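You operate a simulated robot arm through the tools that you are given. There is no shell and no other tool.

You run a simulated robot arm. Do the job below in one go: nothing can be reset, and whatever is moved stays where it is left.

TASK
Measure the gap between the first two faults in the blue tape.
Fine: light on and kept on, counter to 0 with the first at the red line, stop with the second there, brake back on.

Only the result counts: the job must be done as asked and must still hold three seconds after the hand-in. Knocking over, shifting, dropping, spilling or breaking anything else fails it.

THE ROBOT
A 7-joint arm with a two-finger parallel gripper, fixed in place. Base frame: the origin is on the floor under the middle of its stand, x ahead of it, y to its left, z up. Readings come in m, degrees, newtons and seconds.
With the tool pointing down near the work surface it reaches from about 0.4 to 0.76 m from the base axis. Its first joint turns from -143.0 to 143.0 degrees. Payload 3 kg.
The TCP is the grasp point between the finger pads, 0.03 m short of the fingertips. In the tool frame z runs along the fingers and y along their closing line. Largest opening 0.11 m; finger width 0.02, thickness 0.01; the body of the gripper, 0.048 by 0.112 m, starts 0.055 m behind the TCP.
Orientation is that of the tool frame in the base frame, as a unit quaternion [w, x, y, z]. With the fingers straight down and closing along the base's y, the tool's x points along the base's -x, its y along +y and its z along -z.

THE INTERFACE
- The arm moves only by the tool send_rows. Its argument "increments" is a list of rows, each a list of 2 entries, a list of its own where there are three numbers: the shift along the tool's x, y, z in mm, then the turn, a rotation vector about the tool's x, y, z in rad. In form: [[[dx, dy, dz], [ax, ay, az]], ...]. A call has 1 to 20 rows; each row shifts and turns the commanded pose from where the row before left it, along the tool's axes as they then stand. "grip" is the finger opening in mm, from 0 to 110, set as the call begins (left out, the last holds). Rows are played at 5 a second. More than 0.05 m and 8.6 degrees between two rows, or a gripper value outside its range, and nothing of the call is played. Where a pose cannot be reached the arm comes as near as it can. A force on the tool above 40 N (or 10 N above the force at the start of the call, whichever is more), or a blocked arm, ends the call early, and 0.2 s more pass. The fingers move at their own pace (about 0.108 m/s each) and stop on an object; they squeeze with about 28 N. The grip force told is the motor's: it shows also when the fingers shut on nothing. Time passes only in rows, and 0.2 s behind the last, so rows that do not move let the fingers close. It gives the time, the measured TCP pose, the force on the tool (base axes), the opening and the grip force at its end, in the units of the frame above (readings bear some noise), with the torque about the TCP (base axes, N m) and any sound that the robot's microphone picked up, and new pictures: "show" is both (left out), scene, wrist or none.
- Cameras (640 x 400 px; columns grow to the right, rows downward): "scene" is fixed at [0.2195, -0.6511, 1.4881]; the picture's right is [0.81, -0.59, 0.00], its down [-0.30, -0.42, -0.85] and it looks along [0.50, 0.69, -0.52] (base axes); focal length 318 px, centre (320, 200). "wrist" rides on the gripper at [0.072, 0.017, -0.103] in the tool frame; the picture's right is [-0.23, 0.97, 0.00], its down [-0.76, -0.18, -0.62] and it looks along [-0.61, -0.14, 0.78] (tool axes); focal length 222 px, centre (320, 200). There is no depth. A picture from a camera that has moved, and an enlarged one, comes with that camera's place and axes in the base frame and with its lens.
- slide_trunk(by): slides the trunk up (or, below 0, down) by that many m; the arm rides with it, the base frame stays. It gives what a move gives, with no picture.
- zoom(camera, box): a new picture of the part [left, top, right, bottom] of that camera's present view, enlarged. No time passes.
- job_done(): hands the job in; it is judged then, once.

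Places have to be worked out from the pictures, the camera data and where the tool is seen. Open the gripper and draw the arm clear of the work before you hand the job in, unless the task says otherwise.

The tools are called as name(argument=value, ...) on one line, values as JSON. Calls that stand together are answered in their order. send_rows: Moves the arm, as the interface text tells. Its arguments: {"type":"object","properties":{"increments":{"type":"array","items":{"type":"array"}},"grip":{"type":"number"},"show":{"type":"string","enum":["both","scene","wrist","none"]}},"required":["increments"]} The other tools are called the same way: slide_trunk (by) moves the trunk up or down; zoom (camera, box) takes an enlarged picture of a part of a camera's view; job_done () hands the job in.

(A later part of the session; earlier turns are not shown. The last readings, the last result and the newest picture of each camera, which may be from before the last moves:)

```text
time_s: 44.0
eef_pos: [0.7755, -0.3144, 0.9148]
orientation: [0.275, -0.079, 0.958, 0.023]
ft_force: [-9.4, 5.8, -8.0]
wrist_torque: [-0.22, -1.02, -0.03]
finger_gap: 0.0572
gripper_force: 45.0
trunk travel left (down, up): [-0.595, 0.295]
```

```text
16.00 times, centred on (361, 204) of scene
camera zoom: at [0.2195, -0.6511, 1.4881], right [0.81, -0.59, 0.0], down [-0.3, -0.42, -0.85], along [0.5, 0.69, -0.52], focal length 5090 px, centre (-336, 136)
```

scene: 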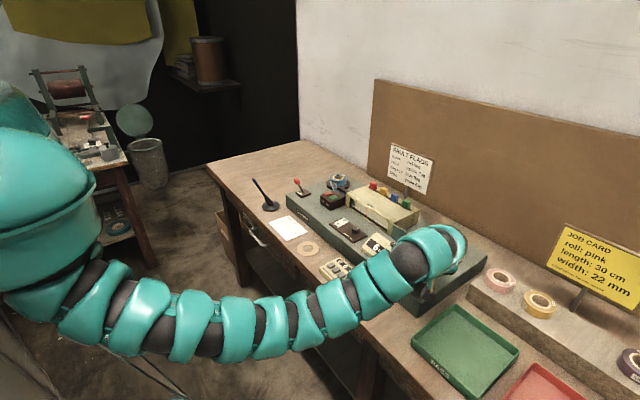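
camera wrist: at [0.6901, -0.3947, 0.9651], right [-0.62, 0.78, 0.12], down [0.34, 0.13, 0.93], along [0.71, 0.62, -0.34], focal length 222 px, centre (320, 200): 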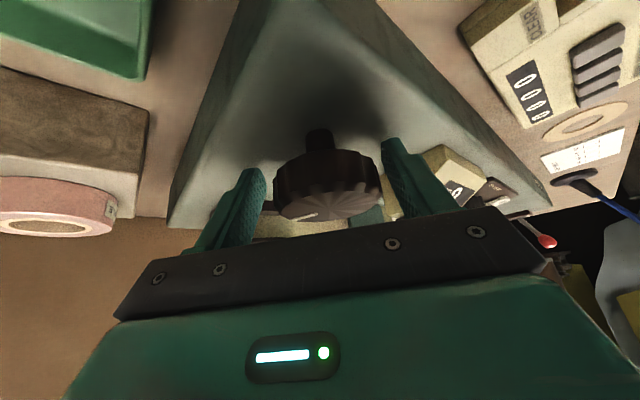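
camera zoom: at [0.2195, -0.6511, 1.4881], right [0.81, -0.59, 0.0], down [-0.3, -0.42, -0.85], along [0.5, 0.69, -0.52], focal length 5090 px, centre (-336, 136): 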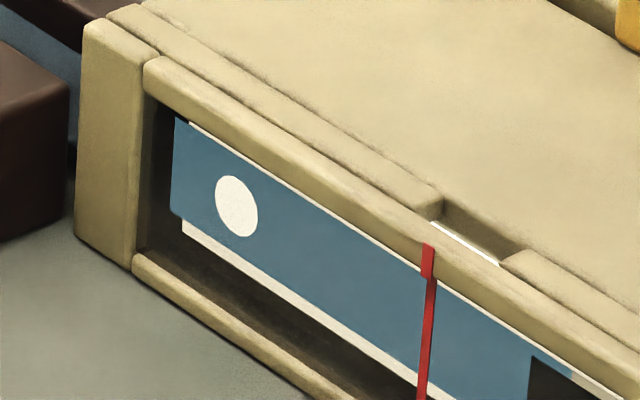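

A white round hole has appeared in the blue tape at left: the first fault. From the camera geometry it is about 59 mm before the red line, and the feed is about 161 mm per radian. I'll release, swing back to about +46° with a better-centred pose, and regrip.

send_rows(increments=[[[0, 0, 0], [0, 0, 0]], [[0, 0, 0], [0, 0, 0]], [[1.87, -0.45, -1.17], [0, 0, 0]], [[0, -0.4, 0], [-0.0678, 0, -0.1085]], [[0, -0.4, 0], [-0.0678, 0, -0.1085]], [[0, -0.4, 0], [-0.0678, 0, -0.1085]], [[0, -0.4, 0], [-0.0678, 0, -0.1085]], [[0, -0.4, 0], [-0.0678, 0, -0.1085]], [[0, 0, 0], [0, 0, 0]]], grip=80, show="none")

zoom(camera="scene", box=[340, 190, 412, 235])

zoom(camera="scene", box=[355, 228, 405, 260])

zoom(camera="wrist", box=[220, 80, 420, 220])

```text
time_s: 46.0
eef_pos: [0.773, -0.3173, 0.9139]
orientation: [0.254, -0.379, 0.883, 0.108]
ft_force: [0.7, 0.7, -0.1]
wrist_torque: [-0.02, -0.04, 0.04]
finger_gap: 0.0802
gripper_force: 0.1
trunk travel left (down, up): [-0.595, 0.295]
```

```text
8.89 times, centred on (376, 212) of scene
camera zoom: at [0.2195, -0.6511, 1.4881], right [0.81, -0.59, 0.0], down [-0.3, -0.42, -0.85], along [0.5, 0.69, -0.52], focal length 2828 px, centre (-178, 89)
```

zoom: 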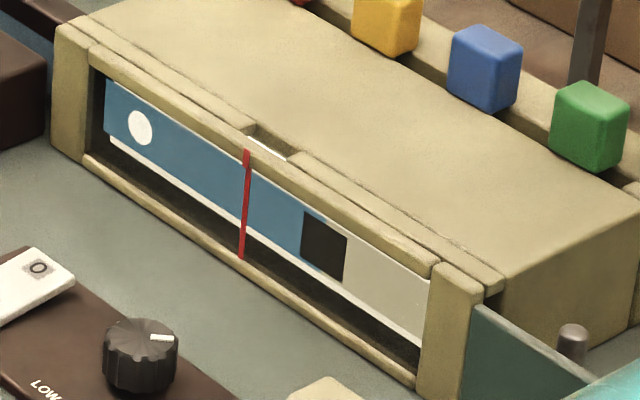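

```text
12.50 times, centred on (380, 244) of scene
camera zoom: at [0.2195, -0.6511, 1.4881], right [0.81, -0.59, 0.0], down [-0.3, -0.42, -0.85], along [0.5, 0.69, -0.52], focal length 3976 px, centre (-430, -350)
```

zoom: 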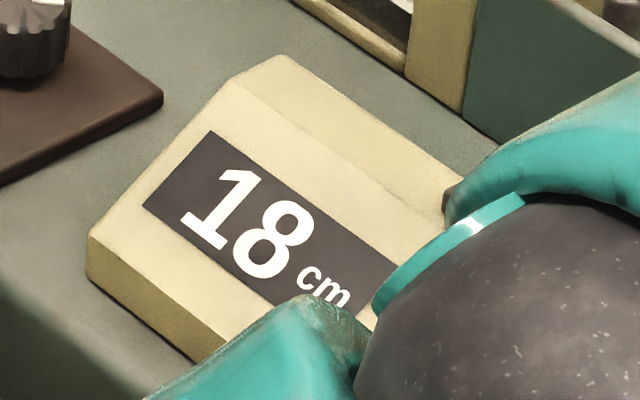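

```text
2.86 times, centred on (320, 150) of wrist
camera zoom: at [0.6818, -0.3885, 0.9643], right [-0.57, 0.81, 0.12], down [0.34, 0.11, 0.93], along [0.74, 0.57, -0.34], focal length 635 px, centre (320, 343)
```

zoom: 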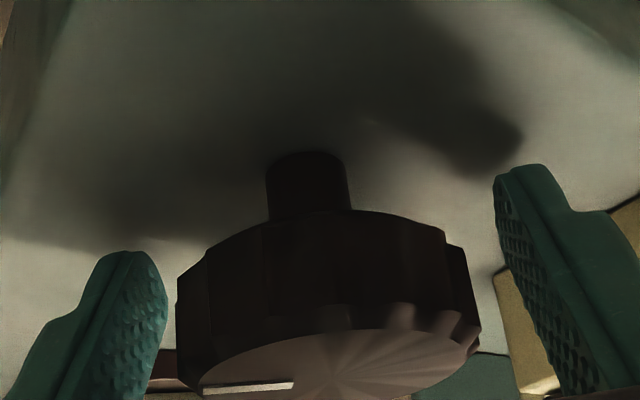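

The counter shows 18 cm and the tape held still on release. I'll close on the knob again and check for side forces before turning.

send_rows(increments=[[[0, 0, 0], [0, 0, 0]], [[0, 0, 0], [0, 0, 0]], [[0, 0, 0], [0, 0, 0]]], grip=45, show="none")

```text
time_s: 46.8
eef_pos: [0.7739, -0.3161, 0.9143]
orientation: [0.254, -0.377, 0.884, 0.108]
ft_force: [-4.1, 1.5, -2.4]
wrist_torque: [0.63, -0.32, 0.04]
finger_gap: 0.0571
gripper_force: 45.5
trunk travel left (down, up): [-0.595, 0.295]
```

The side forces are small this time. I'll turn clockwise 0.30 rad, about 48 of the 59 mm, and then check.

send_rows(increments=[[[0, 0.3, 0], [0.053, 0, 0.0848]], [[0, 0.3, 0], [0.053, 0, 0.0848]], [[0, 0.3, 0], [0.053, 0, 0.0848]], [[0, 0, 0], [0, 0, 0]]], grip=45, show="none")

zoom(camera="scene", box=[340, 190, 412, 235])

zoom(camera="scene", box=[352, 196, 382, 216])

```text
time_s: 47.8
eef_pos: [0.7743, -0.3154, 0.9144]
orientation: [0.267, -0.241, 0.931, 0.069]
ft_force: [-8.3, 6.1, -4.0]
wrist_torque: [-0.33, 1.16, 0.0]
finger_gap: 0.0568
gripper_force: 44.7
trunk travel left (down, up): [-0.595, 0.295]
```

```text
8.89 times, centred on (376, 212) of scene
camera zoom: at [0.2195, -0.6511, 1.4881], right [0.81, -0.59, 0.0], down [-0.3, -0.42, -0.85], along [0.5, 0.69, -0.52], focal length 2828 px, centre (-178, 89)
```

zoom: 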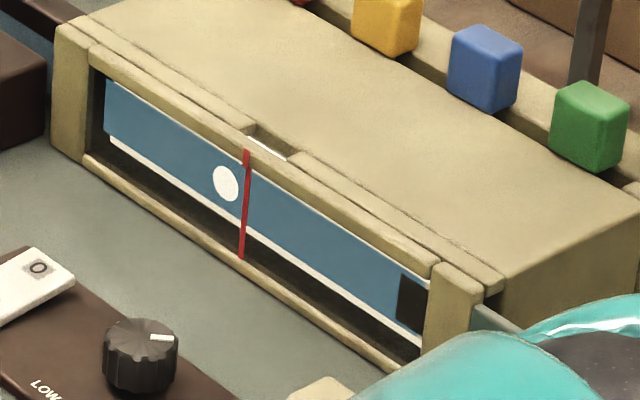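

```text
16.00 times, centred on (367, 206) of scene
camera zoom: at [0.2195, -0.6511, 1.4881], right [0.81, -0.59, 0.0], down [-0.3, -0.42, -0.85], along [0.5, 0.69, -0.52], focal length 5090 px, centre (-432, 104)
```

zoom: 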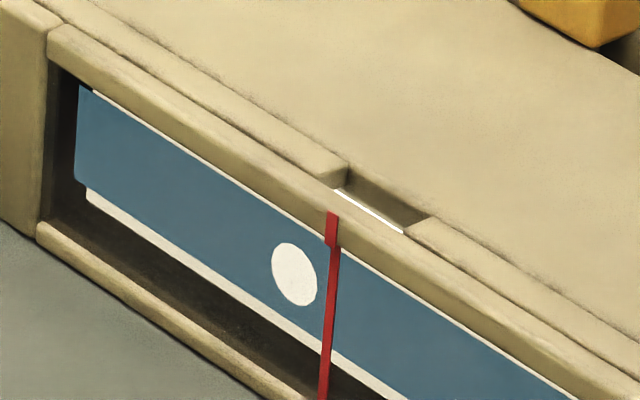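

The hole is now close to the red line, but the line hangs in front of the recessed tape, so this oblique scene view has parallax of roughly 1 cm. I'll advance slightly to visual alignment, which is still short of true alignment, then check with the wrist camera from straight in front.

send_rows(increments=[[[0, 0.2, 0], [0.0265, 0, 0.0424]], [[0, 0, 0], [0, 0, 0]]], grip=45, show="none")

zoom(camera="scene", box=[352, 196, 382, 216])

```text
time_s: 48.4
eef_pos: [0.7735, -0.315, 0.9144]
orientation: [0.268, -0.218, 0.936, 0.062]
ft_force: [-5.1, 6.7, -4.5]
wrist_torque: [-0.22, 1.17, 0.03]
finger_gap: 0.057
gripper_force: 44.7
trunk travel left (down, up): [-0.595, 0.295]
```

```text
16.00 times, centred on (367, 206) of scene
camera zoom: at [0.2195, -0.6511, 1.4881], right [0.81, -0.59, 0.0], down [-0.3, -0.42, -0.85], along [0.5, 0.69, -0.52], focal length 5090 px, centre (-432, 104)
```

zoom: 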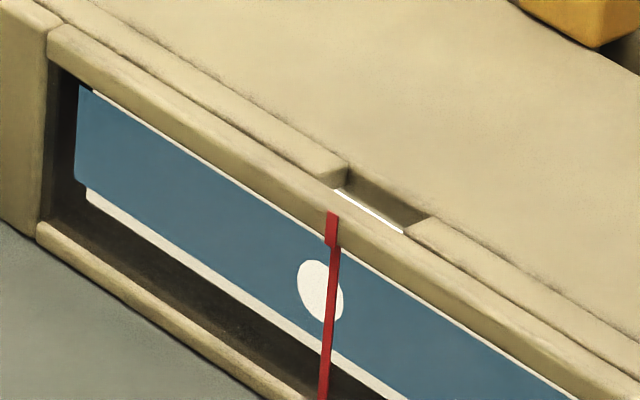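

Visually the hole is about 3 mm short of the line. I'll release the knob, lift clear, straighten the yaw and move over so the wrist camera is straight in front of the red line.

send_rows(increments=[[[0, 0, 0], [0, 0, 0]], [[0, 0, 0], [0, 0, 0]], [[-13.25, 0, -21.2], [0, 0, 0]], [[-13.25, 0, -21.2], [0, 0, 0]], [[-13.25, 0, -21.2], [0, 0, 0]], [[-13.25, 0, -21.2], [0, 0, 0]], [[0, 0, 0], [0.0602, 0, 0.0962]], [[0, 0, 0], [0.0602, 0, 0.0962]], [[0, 0, 0], [0.0602, 0, 0.0962]], [[0, 0, 0], [0.0602, 0, 0.0962]], [[0, 29.1, 0], [0, 0, 0]], [[0, 29.1, 0], [0, 0, 0]], [[0, 29.1, 0], [0, 0, 0]], [[0, 29.1, 0], [0, 0, 0]], [[0, 29.1, 0], [0, 0, 0]], [[0, 29.1, 0], [0, 0, 0]], [[0, 29.1, 0], [0, 0, 0]], [[0, 29.1, 0], [0, 0, 0]], [[0, 29.1, 0], [0, 0, 0]], [[0, 0, 0], [0, 0, 0]]], grip=80, show="both")

zoom(camera="wrist", box=[240, 80, 440, 200])

zoom(camera="scene", box=[340, 200, 480, 290])

```text
time_s: 52.6
eef_pos: [0.7725, -0.0529, 1.0134]
orientation: [0.276, 0.0, 0.961, -0.001]
ft_force: [0.5, 0.2, -0.4]
wrist_torque: [-0.02, 0.02, 0.02]
finger_gap: 0.08
gripper_force: 0.0
trunk travel left (down, up): [-0.595, 0.295]
camera wrist: at [0.6561, -0.0353, 1.0635], right [0.19, 0.97, 0.12], down [0.31, -0.18, 0.93], along [0.93, -0.14, -0.34], focal length 222 px, centre (320, 200)
```

scene: 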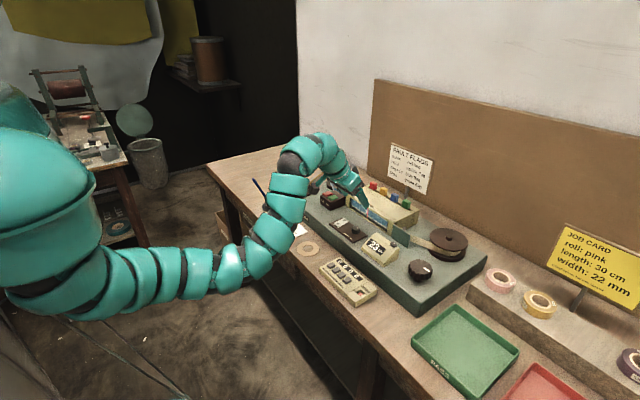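
wrist: 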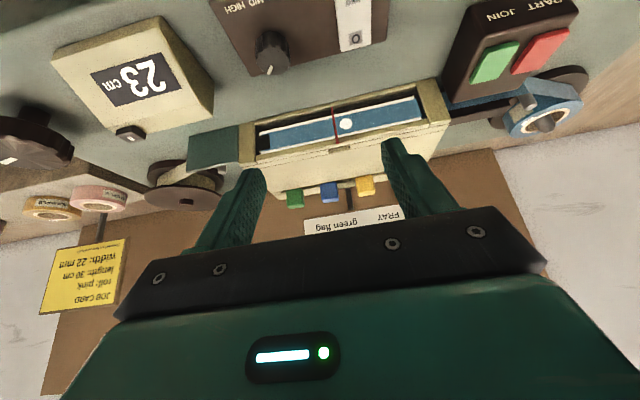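

```text
3.20 times, centred on (340, 140) of wrist
camera zoom: at [0.6561, -0.0353, 1.0635], right [0.19, 0.97, 0.12], down [0.31, -0.18, 0.93], along [0.93, -0.14, -0.34], focal length 711 px, centre (256, 392)
```

zoom: 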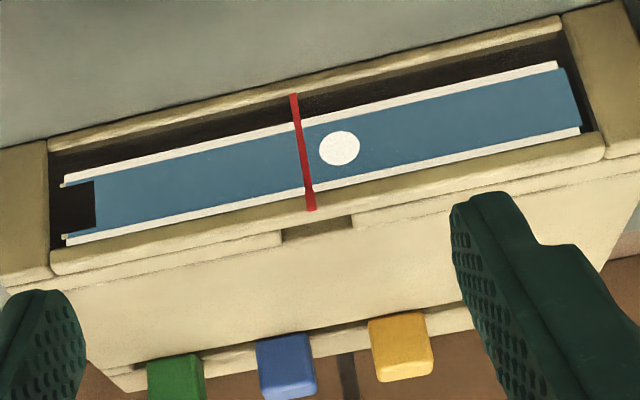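

```text
4.44 times, centred on (410, 245) of scene
camera zoom: at [0.2195, -0.6511, 1.4881], right [0.81, -0.59, 0.0], down [-0.3, -0.42, -0.85], along [0.5, 0.69, -0.52], focal length 1414 px, centre (-80, 0)
```

zoom: 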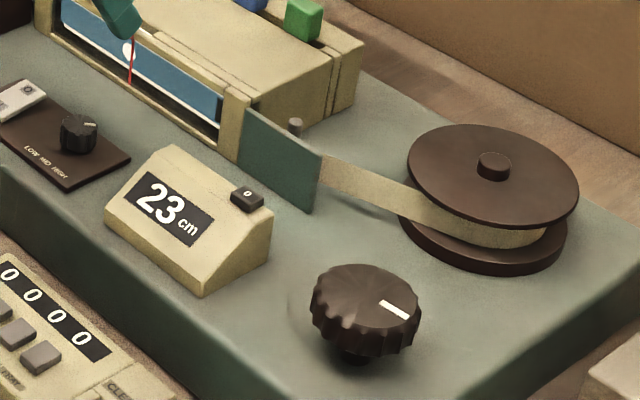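

The frontal view shows the hole is truly about 12.8 mm short of the line; the line hangs about 10 mm in front of the tape. That needs 0.08 rad more, and puts the hole at about x=363 in my tight scene zoom when aligned. I'll go back to the knob at yaw +30°.

send_rows(increments=[[[-0.85, -29.25, 0.53], [0, 0, 0]], [[0, -29.25, 0], [0, 0, 0]], [[0, -29.25, 0], [0, 0, 0]], [[0, -29.25, 0], [0, 0, 0]], [[0, -29.25, 0], [0, 0, 0]], [[0, -29.25, 0], [0, 0, 0]], [[0, -29.25, 0], [0, 0, 0]], [[0, -29.25, 0], [0, 0, 0]], [[0, -29.25, 0], [0, 0, 0]], [[0, 0, 0], [-0.0694, 0, -0.1111]], [[0, 0, 0], [-0.0694, 0, -0.1111]], [[0, 0, 0], [-0.0694, 0, -0.1111]], [[0, 0, 0], [-0.0694, 0, -0.1111]], [[0, 0, 0], [0, 0, 0]]], grip=80, show="both")

zoom(camera="wrist", box=[340, 60, 500, 170])

```text
time_s: 55.6
eef_pos: [0.7741, -0.3154, 1.0136]
orientation: [0.267, -0.251, 0.928, 0.071]
ft_force: [0.3, 0.4, 0.2]
wrist_torque: [-0.02, 0.0, 0.02]
finger_gap: 0.0801
gripper_force: 0.0
trunk travel left (down, up): [-0.595, 0.295]
camera wrist: at [0.6657, -0.3598, 1.064], right [-0.32, 0.94, 0.12], down [0.36, 0.01, 0.93], along [0.87, 0.35, -0.34], focal length 222 px, centre (320, 200)
```

scene: 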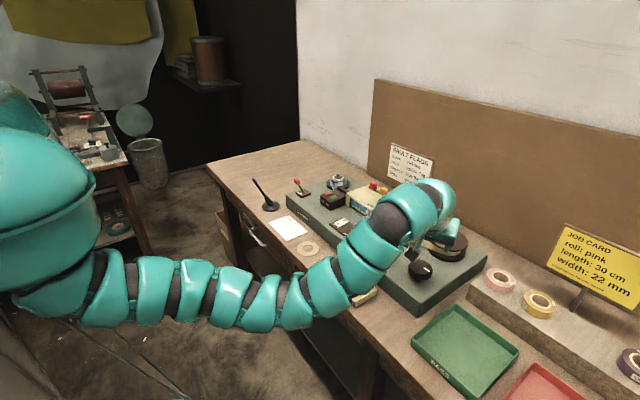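
wrist: 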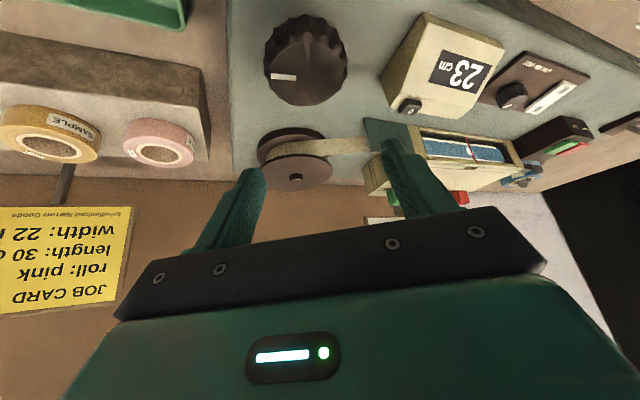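

```text
3.64 times, centred on (420, 115) of wrist
camera zoom: at [0.6657, -0.3598, 1.064], right [-0.32, 0.94, 0.12], down [0.36, 0.01, 0.93], along [0.87, 0.35, -0.34], focal length 808 px, centre (-44, 509)
```

zoom: 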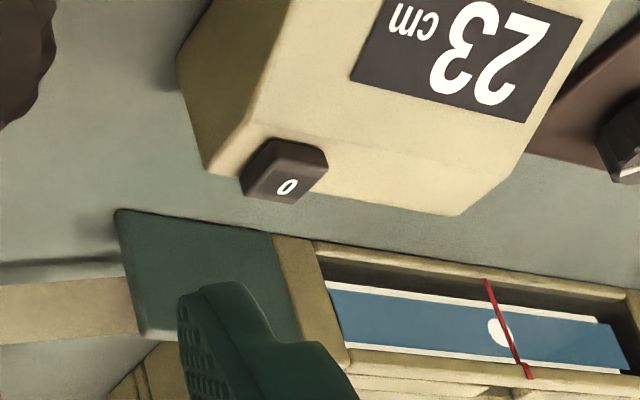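

All consistent; the counter still shows 23 and the button sits near (0.787, -0.211, 0.923). I'll descend around the knob and close on it.

send_rows(increments=[[[13.1, 0, 20.95], [0, 0, 0]], [[13.1, 0, 20.95], [0, 0, 0]], [[13.1, 0, 20.95], [0, 0, 0]], [[13.1, 0, 20.95], [0, 0, 0]], [[0, 0, 0], [0, 0, 0]]], grip=80, show="none")

zoom(camera="wrist", box=[220, 80, 420, 220])

```text
time_s: 56.8
eef_pos: [0.7738, -0.319, 0.9164]
orientation: [0.267, -0.251, 0.928, 0.071]
ft_force: [-0.7, 0.7, -0.4]
wrist_torque: [0.01, 0.0, -0.01]
finger_gap: 0.0802
gripper_force: 0.0
trunk travel left (down, up): [-0.595, 0.295]
```

```text
2.86 times, centred on (320, 150) of wrist
camera zoom: at [0.6664, -0.3604, 0.966], right [-0.32, 0.94, 0.12], down [0.36, 0.01, 0.93], along [0.87, 0.34, -0.34], focal length 635 px, centre (320, 343)
```

zoom: 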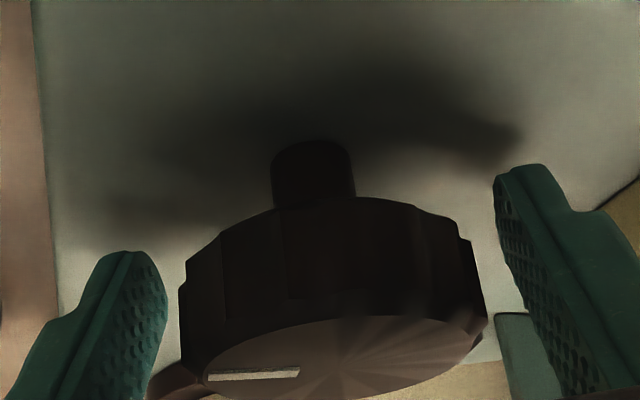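

The knob sits about 1.3 mm toward +y' of the finger midline, so I'll correct that and close.

send_rows(increments=[[[0, 1.3, 0], [0, 0, 0]], [[0, 0, 0], [0, 0, 0]], [[0, 0, 0], [0, 0, 0]], [[0, 0, 0], [0, 0, 0]]], grip=45, show="none")

zoom(camera="scene", box=[352, 196, 382, 216])

```text
time_s: 57.8
eef_pos: [0.7738, -0.3153, 0.9162]
orientation: [0.265, -0.251, 0.928, 0.07]
ft_force: [2.4, 1.6, 1.0]
wrist_torque: [0.71, 0.5, 0.01]
finger_gap: 0.0575
gripper_force: 44.7
trunk travel left (down, up): [-0.595, 0.295]
```

```text
16.00 times, centred on (367, 206) of scene
camera zoom: at [0.2195, -0.6511, 1.4881], right [0.81, -0.59, 0.0], down [-0.3, -0.42, -0.85], along [0.5, 0.69, -0.52], focal length 5090 px, centre (-432, 104)
```

zoom: 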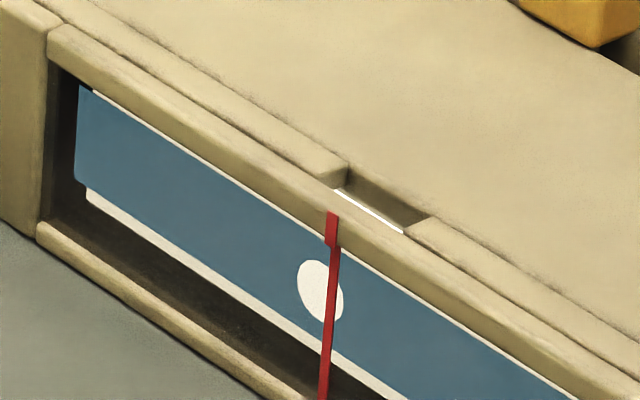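

The grip is clean with low force and the hole has not moved. I'll turn clockwise 0.07 rad and check against the target of about x=363.

send_rows(increments=[[[0, 0.1, 0], [0.0186, 0, 0.0297]], [[0, 0.1, 0], [0.0186, 0, 0.0297]], [[0, 0, 0], [0, 0, 0]]], grip=45, show="none")

zoom(camera="scene", box=[352, 196, 382, 216])

```text
time_s: 58.6
eef_pos: [0.7739, -0.3153, 0.9155]
orientation: [0.269, -0.218, 0.936, 0.061]
ft_force: [4.8, 2.0, 4.9]
wrist_torque: [0.42, 1.23, 0.0]
finger_gap: 0.0578
gripper_force: 45.0
trunk travel left (down, up): [-0.595, 0.295]
```

```text
16.00 times, centred on (367, 206) of scene
camera zoom: at [0.2195, -0.6511, 1.4881], right [0.81, -0.59, 0.0], down [-0.3, -0.42, -0.85], along [0.5, 0.69, -0.52], focal length 5090 px, centre (-432, 104)
```

zoom: 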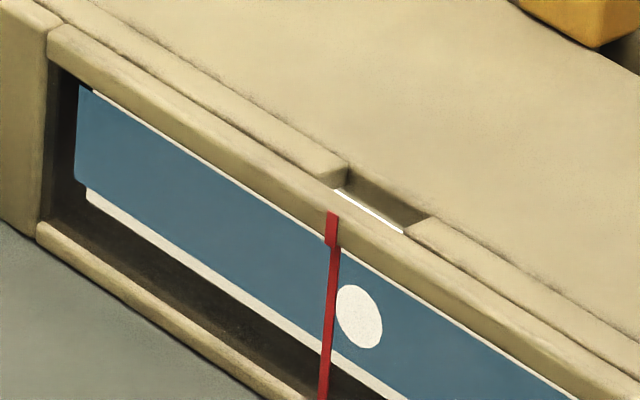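

The hole moved 11.6 mm and sits about 1.2 mm short of the estimated alignment. I'll add a very small 0.006 rad turn, then verify.

send_rows(increments=[[[0, 0, 0], [0.0032, 0, 0.0051]], [[0, 0, 0], [0, 0, 0]]], grip=45, show="none")

zoom(camera="scene", box=[352, 196, 382, 216])

```text
time_s: 59.2
eef_pos: [0.7735, -0.3158, 0.9148]
orientation: [0.269, -0.216, 0.937, 0.061]
ft_force: [7.4, 1.5, 6.0]
wrist_torque: [0.07, 0.72, 0.0]
finger_gap: 0.0575
gripper_force: 44.7
trunk travel left (down, up): [-0.595, 0.295]
```

```text
16.00 times, centred on (367, 206) of scene
camera zoom: at [0.2195, -0.6511, 1.4881], right [0.81, -0.59, 0.0], down [-0.3, -0.42, -0.85], along [0.5, 0.69, -0.52], focal length 5090 px, centre (-432, 104)
```

zoom: 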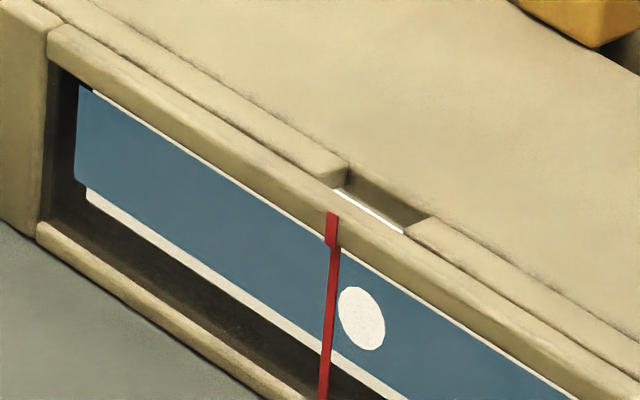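

The hole is now at x≈362, matching the target. I'll release, lift and take the frontal view again to verify before zeroing.

send_rows(increments=[[[0, 0, 0], [0, 0, 0]], [[0, 0, 0], [0, 0, 0]], [[-13.25, 0, -21.2], [0, 0, 0]], [[-13.25, 0, -21.2], [0, 0, 0]], [[-13.25, 0, -21.2], [0, 0, 0]], [[-13.25, 0, -21.2], [0, 0, 0]], [[0, 0, 0], [0.0602, 0, 0.0962]], [[0, 0, 0], [0.0602, 0, 0.0962]], [[0, 0, 0], [0.0602, 0, 0.0962]], [[0, 0, 0], [0.0602, 0, 0.0962]], [[0, 29.1, 0], [0, 0, 0]], [[0, 29.1, 0], [0, 0, 0]], [[0, 29.1, 0], [0, 0, 0]], [[0, 29.1, 0], [0, 0, 0]], [[0, 29.1, 0], [0, 0, 0]], [[0, 29.1, 0], [0, 0, 0]], [[0, 29.1, 0], [0, 0, 0]], [[0, 29.1, 0], [0, 0, 0]], [[0, 25, 0], [0, 0, 0]], [[0, 0, 0], [0, 0, 0]]], grip=80, show="wrist")

zoom(camera="wrist", box=[240, 80, 440, 200])

zoom(camera="wrist", box=[300, 95, 380, 145])

zoom(camera="scene", box=[350, 220, 450, 290])

```text
time_s: 63.4
eef_pos: [0.7721, -0.0595, 1.0147]
orientation: [0.276, 0.001, 0.961, -0.001]
ft_force: [1.0, -0.2, 1.2]
wrist_torque: [-0.01, -0.01, -0.01]
finger_gap: 0.08
gripper_force: 0.1
trunk travel left (down, up): [-0.595, 0.295]
camera wrist: at [0.6575, -0.0406, 1.0643], right [0.2, 0.97, 0.12], down [0.31, -0.18, 0.93], along [0.93, -0.15, -0.34], focal length 222 px, centre (320, 200)
```

wrist: 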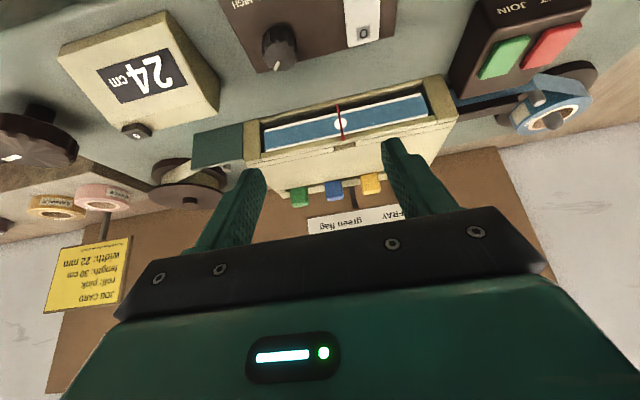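

```text
3.20 times, centred on (340, 140) of wrist
camera zoom: at [0.6575, -0.0406, 1.0643], right [0.2, 0.97, 0.12], down [0.31, -0.18, 0.93], along [0.93, -0.15, -0.34], focal length 711 px, centre (256, 392)
```

zoom: 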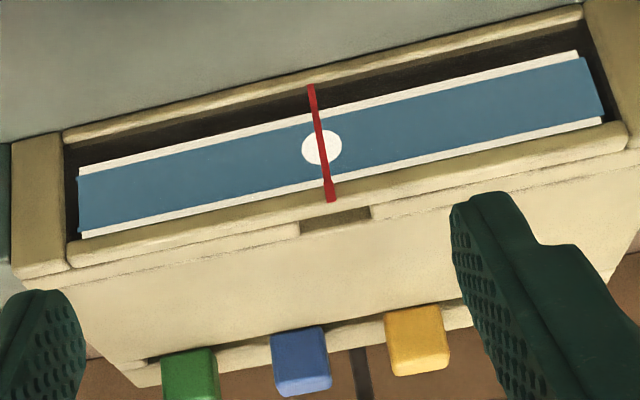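

```text
8.00 times, centred on (340, 120) of wrist
camera zoom: at [0.6575, -0.0406, 1.0643], right [0.2, 0.97, 0.12], down [0.31, -0.18, 0.93], along [0.93, -0.15, -0.34], focal length 1777 px, centre (160, 840)
```

zoom: 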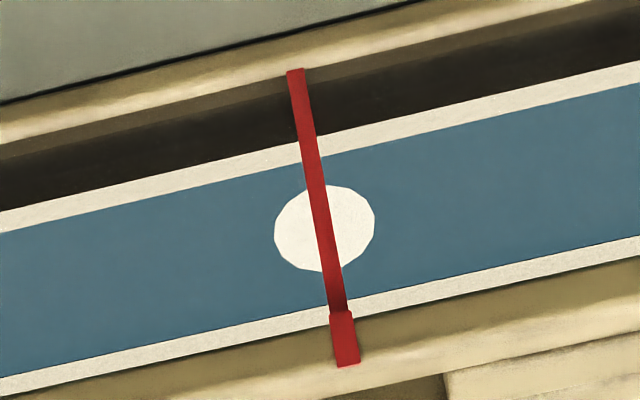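

```text
5.71 times, centred on (400, 255) of scene
camera zoom: at [0.2195, -0.6511, 1.4881], right [0.81, -0.59, 0.0], down [-0.3, -0.42, -0.85], along [0.5, 0.69, -0.52], focal length 1818 px, centre (-137, -114)
```

zoom: 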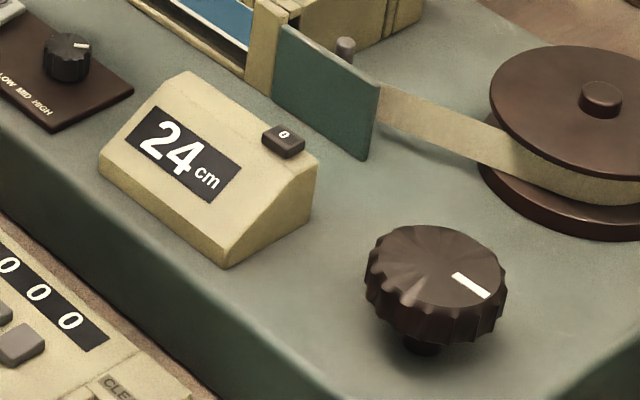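

From straight in front, the hole is centred on the red line within about 0.4 mm, and the counter shows 24 cm. Next I'll zero it, so I'm zooming to locate the 0 button precisely.

zoom(camera="wrist", box=[100, 90, 180, 150])

zoom(camera="scene", box=[385, 235, 410, 252])

```text
6.67 times, centred on (140, 120) of wrist
camera zoom: at [0.6575, -0.0406, 1.0643], right [0.2, 0.97, 0.12], down [0.31, -0.18, 0.93], along [0.93, -0.15, -0.34], focal length 1481 px, centre (1520, 733)
```

zoom: 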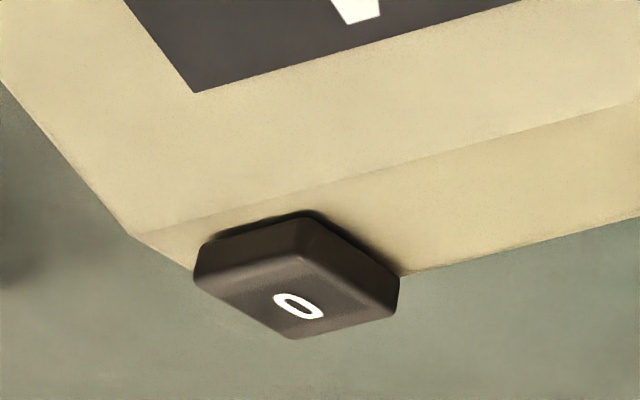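

```text
16.00 times, centred on (398, 244) of scene
camera zoom: at [0.2195, -0.6511, 1.4881], right [0.81, -0.59, 0.0], down [-0.3, -0.42, -0.85], along [0.5, 0.69, -0.52], focal length 5090 px, centre (-920, -496)
```

zoom: 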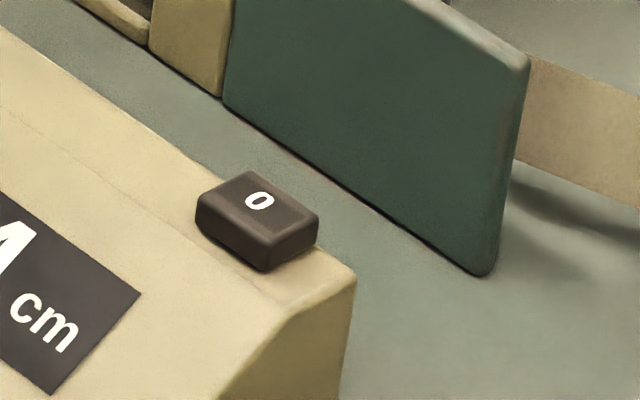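

The 0 button's top centre is at (0.789, -0.214, 0.927). I'll close the fingers and move to hover about 35 mm above it.

send_rows(increments=[[[0.83, -26.07, 3.37], [0, 0, 0]], [[0.83, -26.07, 3.37], [0, 0, 0]], [[0.83, -26.07, 3.37], [0, 0, 0]], [[0.83, -26.07, 3.37], [0, 0, 0]], [[0.83, -26.07, 3.37], [0, 0, 0]], [[0.83, -26.07, 3.37], [0, 0, 0]], [[0, 0, 0], [0, 0, 0]]], grip=0, show="wrist")

zoom(camera="wrist", box=[250, 70, 390, 190])

zoom(camera="scene", box=[365, 210, 425, 255])

```text
time_s: 65.0
eef_pos: [0.7794, -0.214, 0.9958]
orientation: [0.277, 0.001, 0.961, -0.001]
ft_force: [0.0, -0.6, -0.6]
wrist_torque: [-0.01, -0.06, 0.0]
finger_gap: 0.0
gripper_force: 27.5
trunk travel left (down, up): [-0.595, 0.295]
camera wrist: at [0.6644, -0.1961, 1.0448], right [0.2, 0.97, 0.12], down [0.31, -0.18, 0.93], along [0.93, -0.14, -0.34], focal length 222 px, centre (320, 200)
```

wrist: 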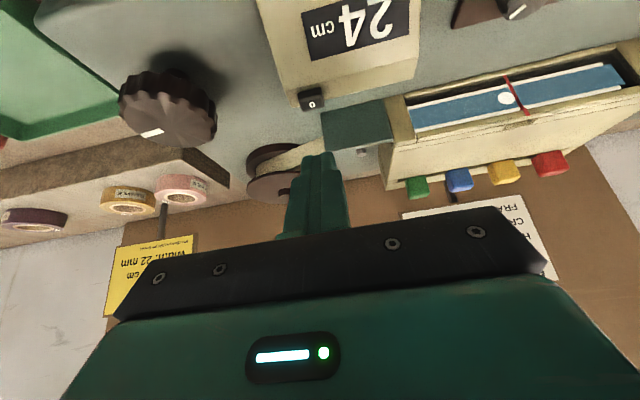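

```text
3.33 times, centred on (320, 130) of wrist
camera zoom: at [0.6644, -0.1961, 1.0448], right [0.2, 0.97, 0.12], down [0.31, -0.18, 0.93], along [0.93, -0.14, -0.34], focal length 740 px, centre (320, 433)
```

zoom: 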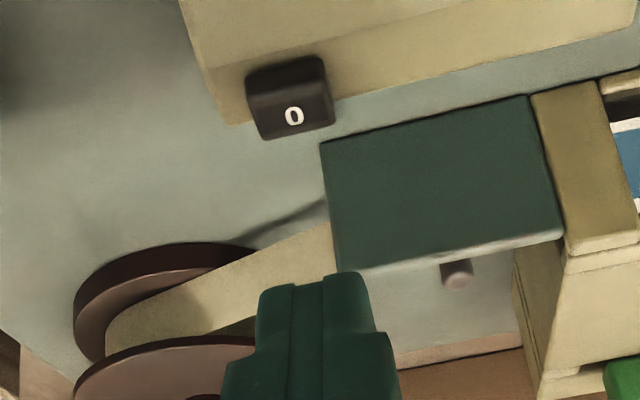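

```text
8.89 times, centred on (395, 232) of scene
camera zoom: at [0.2195, -0.6511, 1.4881], right [0.81, -0.59, 0.0], down [-0.3, -0.42, -0.85], along [0.5, 0.69, -0.52], focal length 2828 px, centre (-347, -89)
```

zoom: 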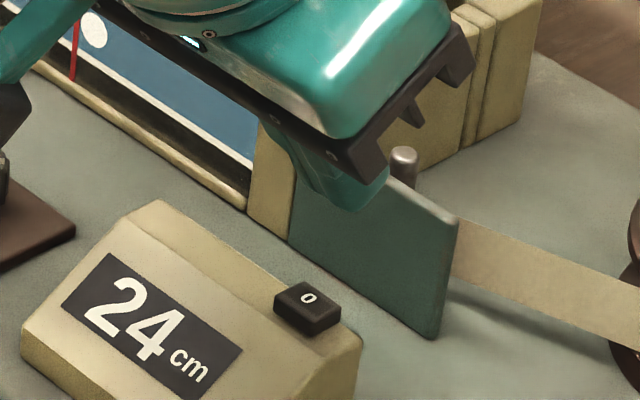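

The fingertip edge lines up with the button in both axes, about 38 mm above it. I'll descend to just above it and then press in 1 mm steps.

send_rows(increments=[[[6, 0.5, 9.6], [0, 0, 0]], [[6, 0, 9.6], [0, 0, 0]], [[6, 0, 9.6], [0, 0, 0]], [[0, 0, 0], [0, 0, 0]]], grip=0, show="none")

zoom(camera="scene", box=[365, 215, 425, 260])

zoom(camera="wrist", box=[250, 70, 390, 190])

```text
time_s: 66.0
eef_pos: [0.7796, -0.2163, 0.9605]
orientation: [0.276, 0.001, 0.961, -0.001]
ft_force: [0.0, 0.4, -0.7]
wrist_torque: [0.02, 0.01, 0.01]
finger_gap: 0.0002
gripper_force: 27.9
trunk travel left (down, up): [-0.595, 0.295]
```

```text
8.89 times, centred on (395, 238) of scene
camera zoom: at [0.2195, -0.6511, 1.4881], right [0.81, -0.59, 0.0], down [-0.3, -0.42, -0.85], along [0.5, 0.69, -0.52], focal length 2828 px, centre (-347, -133)
```

zoom: 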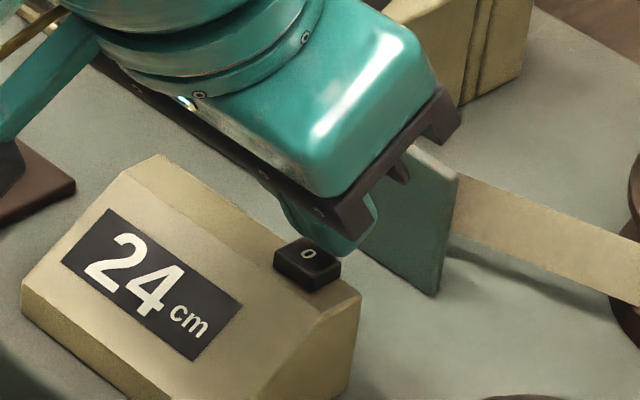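

```text
3.33 times, centred on (320, 130) of wrist
camera zoom: at [0.6647, -0.1969, 1.011], right [0.2, 0.97, 0.12], down [0.31, -0.18, 0.93], along [0.93, -0.15, -0.34], focal length 740 px, centre (320, 433)
```

zoom: 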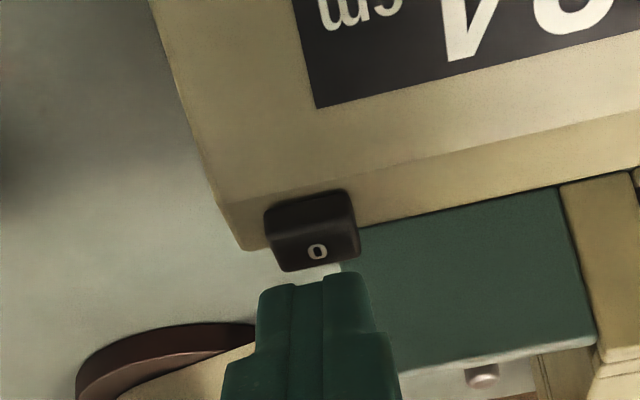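

The tip is about 5–7 mm above the button and roughly over its centre. I'll nudge 2 mm toward me and press slowly while watching force and sound.

send_rows(increments=[[[1.7, 1, -1.06], [0, 0, 0]], [[0.53, 0, 0.85], [0, 0, 0]], [[0.53, 0, 0.85], [0, 0, 0]], [[0.53, 0, 0.85], [0, 0, 0]], [[0.53, 0, 0.85], [0, 0, 0]], [[0.53, 0, 0.85], [0, 0, 0]]], grip=0, show="none")

zoom(camera="wrist", box=[250, 70, 390, 190])

zoom(camera="scene", box=[365, 215, 425, 260])

```text
time_s: 67.4
eef_pos: [0.7777, -0.212, 0.9567]
orientation: [0.276, 0.001, 0.961, -0.001]
ft_force: [0.9, 0.2, 0.9]
wrist_torque: [0.01, -0.05, 0.02]
finger_gap: 0.0
gripper_force: 28.7
trunk travel left (down, up): [-0.595, 0.295]
```

```text
3.33 times, centred on (320, 130) of wrist
camera zoom: at [0.6618, -0.195, 1.0068], right [0.2, 0.97, 0.12], down [0.31, -0.18, 0.93], along [0.93, -0.14, -0.34], focal length 740 px, centre (320, 433)
```

zoom: 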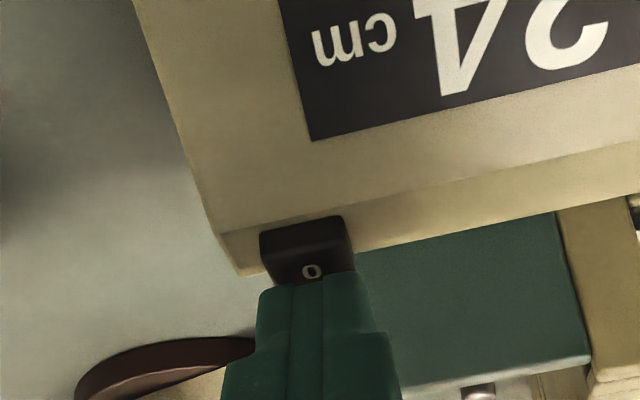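

```text
8.89 times, centred on (395, 238) of scene
camera zoom: at [0.2195, -0.6511, 1.4881], right [0.81, -0.59, 0.0], down [-0.3, -0.42, -0.85], along [0.5, 0.69, -0.52], focal length 2828 px, centre (-347, -133)
```

zoom: 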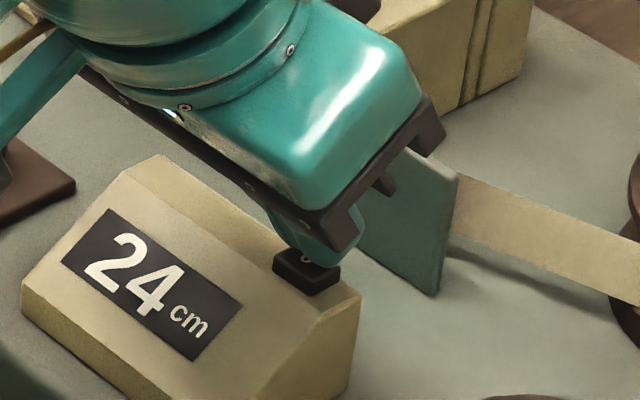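

The fingertip now covers the button's top and is nearly touching. I'll continue pressing in 1 mm steps.

send_rows(increments=[[[0.53, 0, 0.85], [0, 0, 0]], [[0.53, 0, 0.85], [0, 0, 0]], [[0.53, 0, 0.85], [0, 0, 0]], [[0.53, 0, 0.85], [0, 0, 0]]], grip=0, show="none")

zoom(camera="scene", box=[365, 215, 425, 260])

```text
time_s: 68.4
eef_pos: [0.7759, -0.2119, 0.9539]
orientation: [0.277, 0.002, 0.961, -0.002]
ft_force: [-1.7, 0.8, 4.1]
wrist_torque: [-0.01, 0.01, 0.02]
finger_gap: 0.0001
gripper_force: 28.0
trunk travel left (down, up): [-0.595, 0.295]
heard: click
```

```text
8.89 times, centred on (395, 238) of scene
camera zoom: at [0.2195, -0.6511, 1.4881], right [0.81, -0.59, 0.0], down [-0.3, -0.42, -0.85], along [0.5, 0.69, -0.52], focal length 2828 px, centre (-347, -133)
```

zoom: 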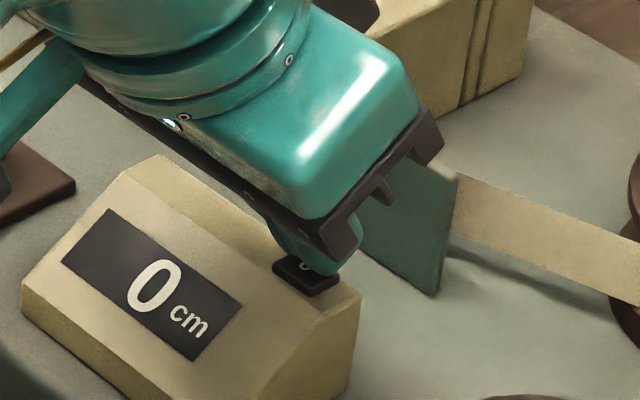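

Click heard and the counter reads 0 cm with the hole at the red line. I'll lift straight off the button first.

send_rows(increments=[[[-5.3, 0, -8.5], [0, 0, 0]], [[-10.6, 0, -17], [0, 0, 0]], [[-10.6, 0, -17], [0, 0, 0]], [[-5.3, 0, -8.5], [0, 0, 0]], [[0, 0, 0], [0, 0, 0]]], grip=0, show="none")

zoom(camera="scene", box=[345, 190, 425, 260])

```text
time_s: 69.6
eef_pos: [0.778, -0.215, 1.014]
orientation: [0.277, 0.001, 0.961, -0.001]
ft_force: [-0.4, -1.0, -0.5]
wrist_torque: [0.03, -0.01, 0.02]
finger_gap: 0.0002
gripper_force: 27.8
trunk travel left (down, up): [-0.595, 0.295]
```

```text
5.71 times, centred on (385, 225) of scene
camera zoom: at [0.2195, -0.6511, 1.4881], right [0.81, -0.59, 0.0], down [-0.3, -0.42, -0.85], along [0.5, 0.69, -0.52], focal length 1818 px, centre (-51, 57)
```

zoom: 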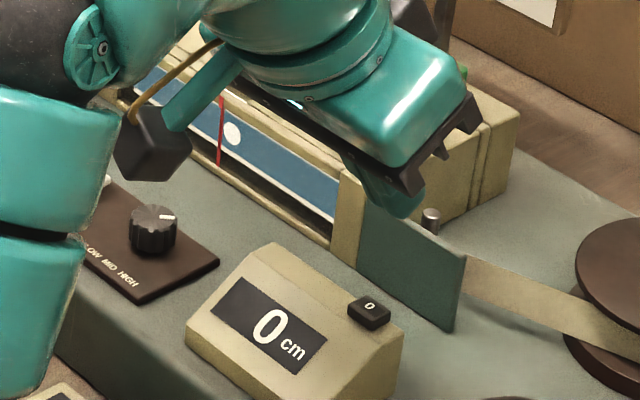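

The counter holds 0 and the light is on. I'll go back over the knob, opening the fingers and yawing to about +46°.

send_rows(increments=[[[0.85, -25.9, -0.53], [0, 0, 0]], [[0.85, -25.9, -0.53], [0, 0, 0]], [[0.85, -25.9, -0.53], [0, 0, 0]], [[0.85, -25.9, -0.53], [0, 0, 0]], [[0, 0, 0], [-0.0716, 0, -0.1145]], [[0, 0, 0], [-0.0716, 0, -0.1145]], [[0, 0, 0], [-0.0716, 0, -0.1145]], [[0, 0, 0], [-0.0716, 0, -0.1145]], [[0, 0, 0], [-0.0716, 0, -0.1145]], [[0, 0, 0], [-0.0716, 0, -0.1145]], [[0, 0, 0], [0, 0, 0]]], grip=80, show="wrist")

zoom(camera="wrist", box=[220, 10, 420, 150])

```text
time_s: 72.0
eef_pos: [0.7728, -0.3175, 1.0134]
orientation: [0.254, -0.378, 0.884, 0.107]
ft_force: [1.2, 0.9, 0.4]
wrist_torque: [0.03, -0.03, 0.0]
finger_gap: 0.08
gripper_force: 0.0
trunk travel left (down, up): [-0.595, 0.295]
camera wrist: at [0.6818, -0.3887, 1.0634], right [-0.57, 0.81, 0.12], down [0.34, 0.11, 0.93], along [0.74, 0.57, -0.34], focal length 222 px, centre (320, 200)
```

wrist: 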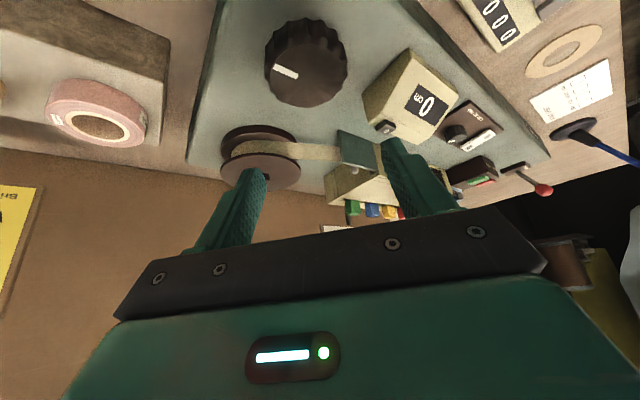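

```text
2.86 times, centred on (320, 80) of wrist
camera zoom: at [0.6818, -0.3887, 1.0634], right [-0.57, 0.81, 0.12], down [0.34, 0.11, 0.93], along [0.74, 0.57, -0.34], focal length 635 px, centre (320, 543)
```

zoom: 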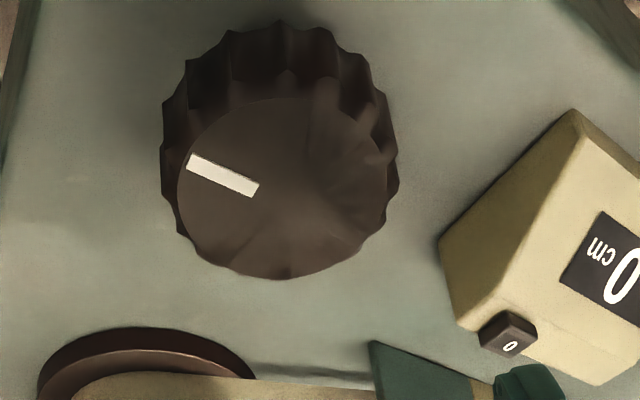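

The pose matches the earlier good grasp. I'll descend around the knob and check centring.

send_rows(increments=[[[13.06, 0, 20.9], [0, 0, 0]], [[13.06, 0, 20.9], [0, 0, 0]], [[13.06, 0, 20.9], [0, 0, 0]], [[13.06, 0, 20.9], [0, 0, 0]], [[0, 0, 0], [0, 0, 0]]], grip=80, show="none")

zoom(camera="wrist", box=[220, 80, 420, 220])

zoom(camera="scene", box=[340, 190, 412, 235])

```text
time_s: 73.2
eef_pos: [0.7739, -0.3167, 0.9143]
orientation: [0.254, -0.378, 0.884, 0.107]
ft_force: [-1.3, -0.2, 0.4]
wrist_torque: [0.03, 0.02, 0.02]
finger_gap: 0.0799
gripper_force: 0.0
trunk travel left (down, up): [-0.595, 0.295]
```

```text
2.86 times, centred on (320, 150) of wrist
camera zoom: at [0.6816, -0.3879, 0.9644], right [-0.57, 0.81, 0.12], down [0.35, 0.11, 0.93], along [0.75, 0.57, -0.34], focal length 635 px, centre (320, 343)
```

zoom: 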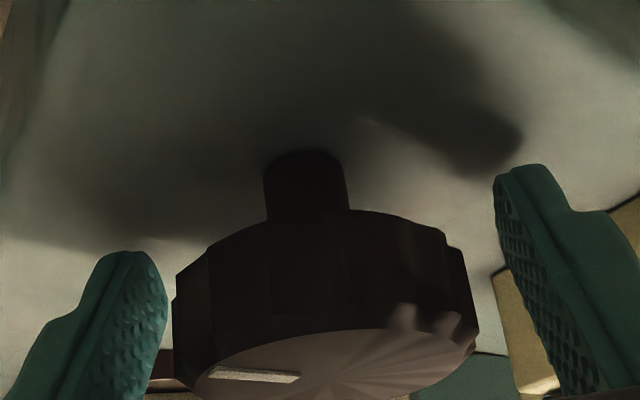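

```text
8.89 times, centred on (376, 212) of scene
camera zoom: at [0.2195, -0.6511, 1.4881], right [0.81, -0.59, 0.0], down [-0.3, -0.42, -0.85], along [0.5, 0.69, -0.52], focal length 2828 px, centre (-178, 89)
```

zoom: 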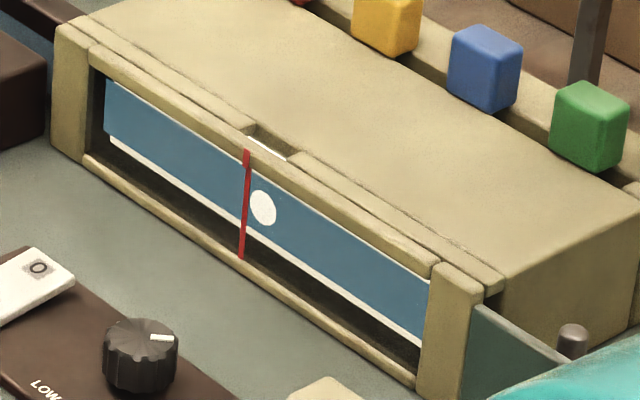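

The knob is centred. Before turning I'll inspect the visible 9 cm of upcoming tape at high zoom for faint faults, and close the grip.

zoom(camera="scene", box=[349, 195, 370, 213])

send_rows(increments=[[[0, 0, 0], [0, 0, 0]], [[0, 0, 0], [0, 0, 0]], [[0, 0, 0], [0, 0, 0]]], grip=45, show="none")

```text
16.00 times, centred on (360, 204) of scene
camera zoom: at [0.2195, -0.6511, 1.4881], right [0.81, -0.59, 0.0], down [-0.3, -0.42, -0.85], along [0.5, 0.69, -0.52], focal length 5090 px, centre (-312, 136)
```

zoom: 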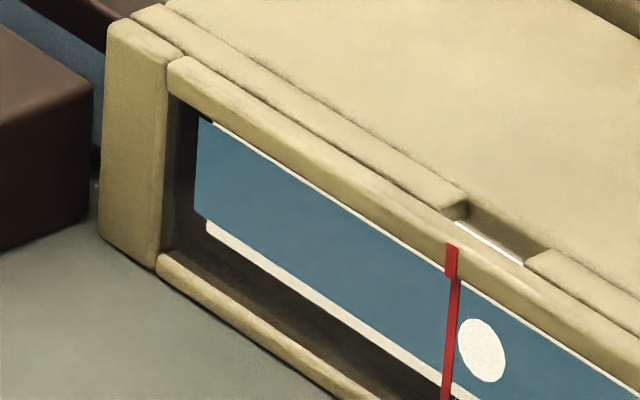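

```text
time_s: 74.0
eef_pos: [0.7738, -0.3169, 0.9131]
orientation: [0.254, -0.378, 0.884, 0.107]
ft_force: [-2.5, 1.1, -2.6]
wrist_torque: [0.47, 0.05, 0.04]
finger_gap: 0.0576
gripper_force: 45.4
trunk travel left (down, up): [-0.595, 0.295]
```

The next 9 cm look plain and the grip is good. I'll turn clockwise 0.36 rad, about 58 mm, and look again.

send_rows(increments=[[[0, 0.15, 0], [0.0477, 0, 0.0763]], [[0, 0.15, 0], [0.0477, 0, 0.0763]], [[0, 0.15, 0], [0.0477, 0, 0.0763]], [[0, 0.15, 0], [0.0477, 0, 0.0763]], [[0, 0, 0], [0, 0, 0]]], grip=45, show="none")

zoom(camera="scene", box=[340, 190, 412, 235])

zoom(camera="scene", box=[346, 194, 376, 214])

```text
time_s: 75.2
eef_pos: [0.7725, -0.3165, 0.9155]
orientation: [0.269, -0.214, 0.937, 0.061]
ft_force: [-14.5, 6.1, -12.2]
wrist_torque: [-0.32, -0.18, 0.0]
finger_gap: 0.0575
gripper_force: 45.3
trunk travel left (down, up): [-0.595, 0.295]
```

```text
8.89 times, centred on (376, 212) of scene
camera zoom: at [0.2195, -0.6511, 1.4881], right [0.81, -0.59, 0.0], down [-0.3, -0.42, -0.85], along [0.5, 0.69, -0.52], focal length 2828 px, centre (-178, 89)
```

zoom: 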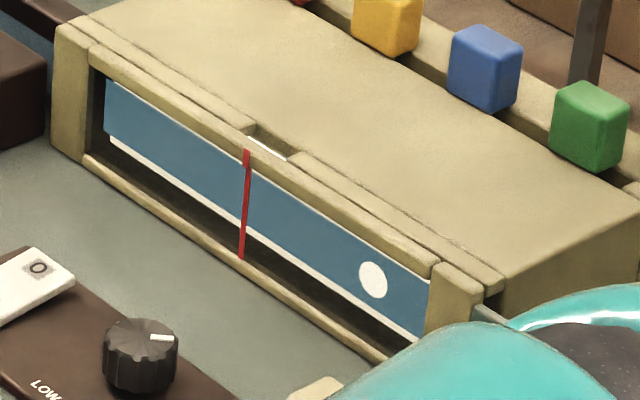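

```text
16.00 times, centred on (361, 204) of scene
camera zoom: at [0.2195, -0.6511, 1.4881], right [0.81, -0.59, 0.0], down [-0.3, -0.42, -0.85], along [0.5, 0.69, -0.52], focal length 5090 px, centre (-336, 136)
```

zoom: 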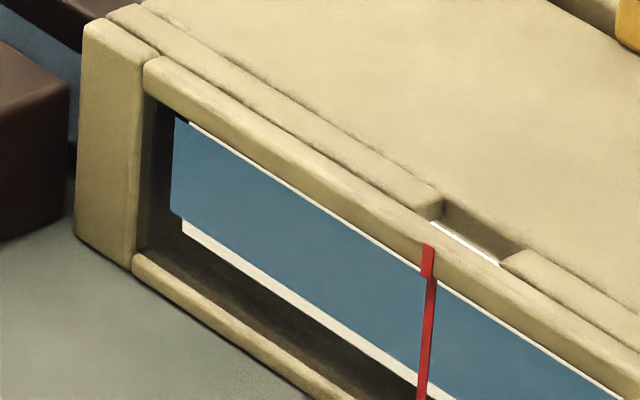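

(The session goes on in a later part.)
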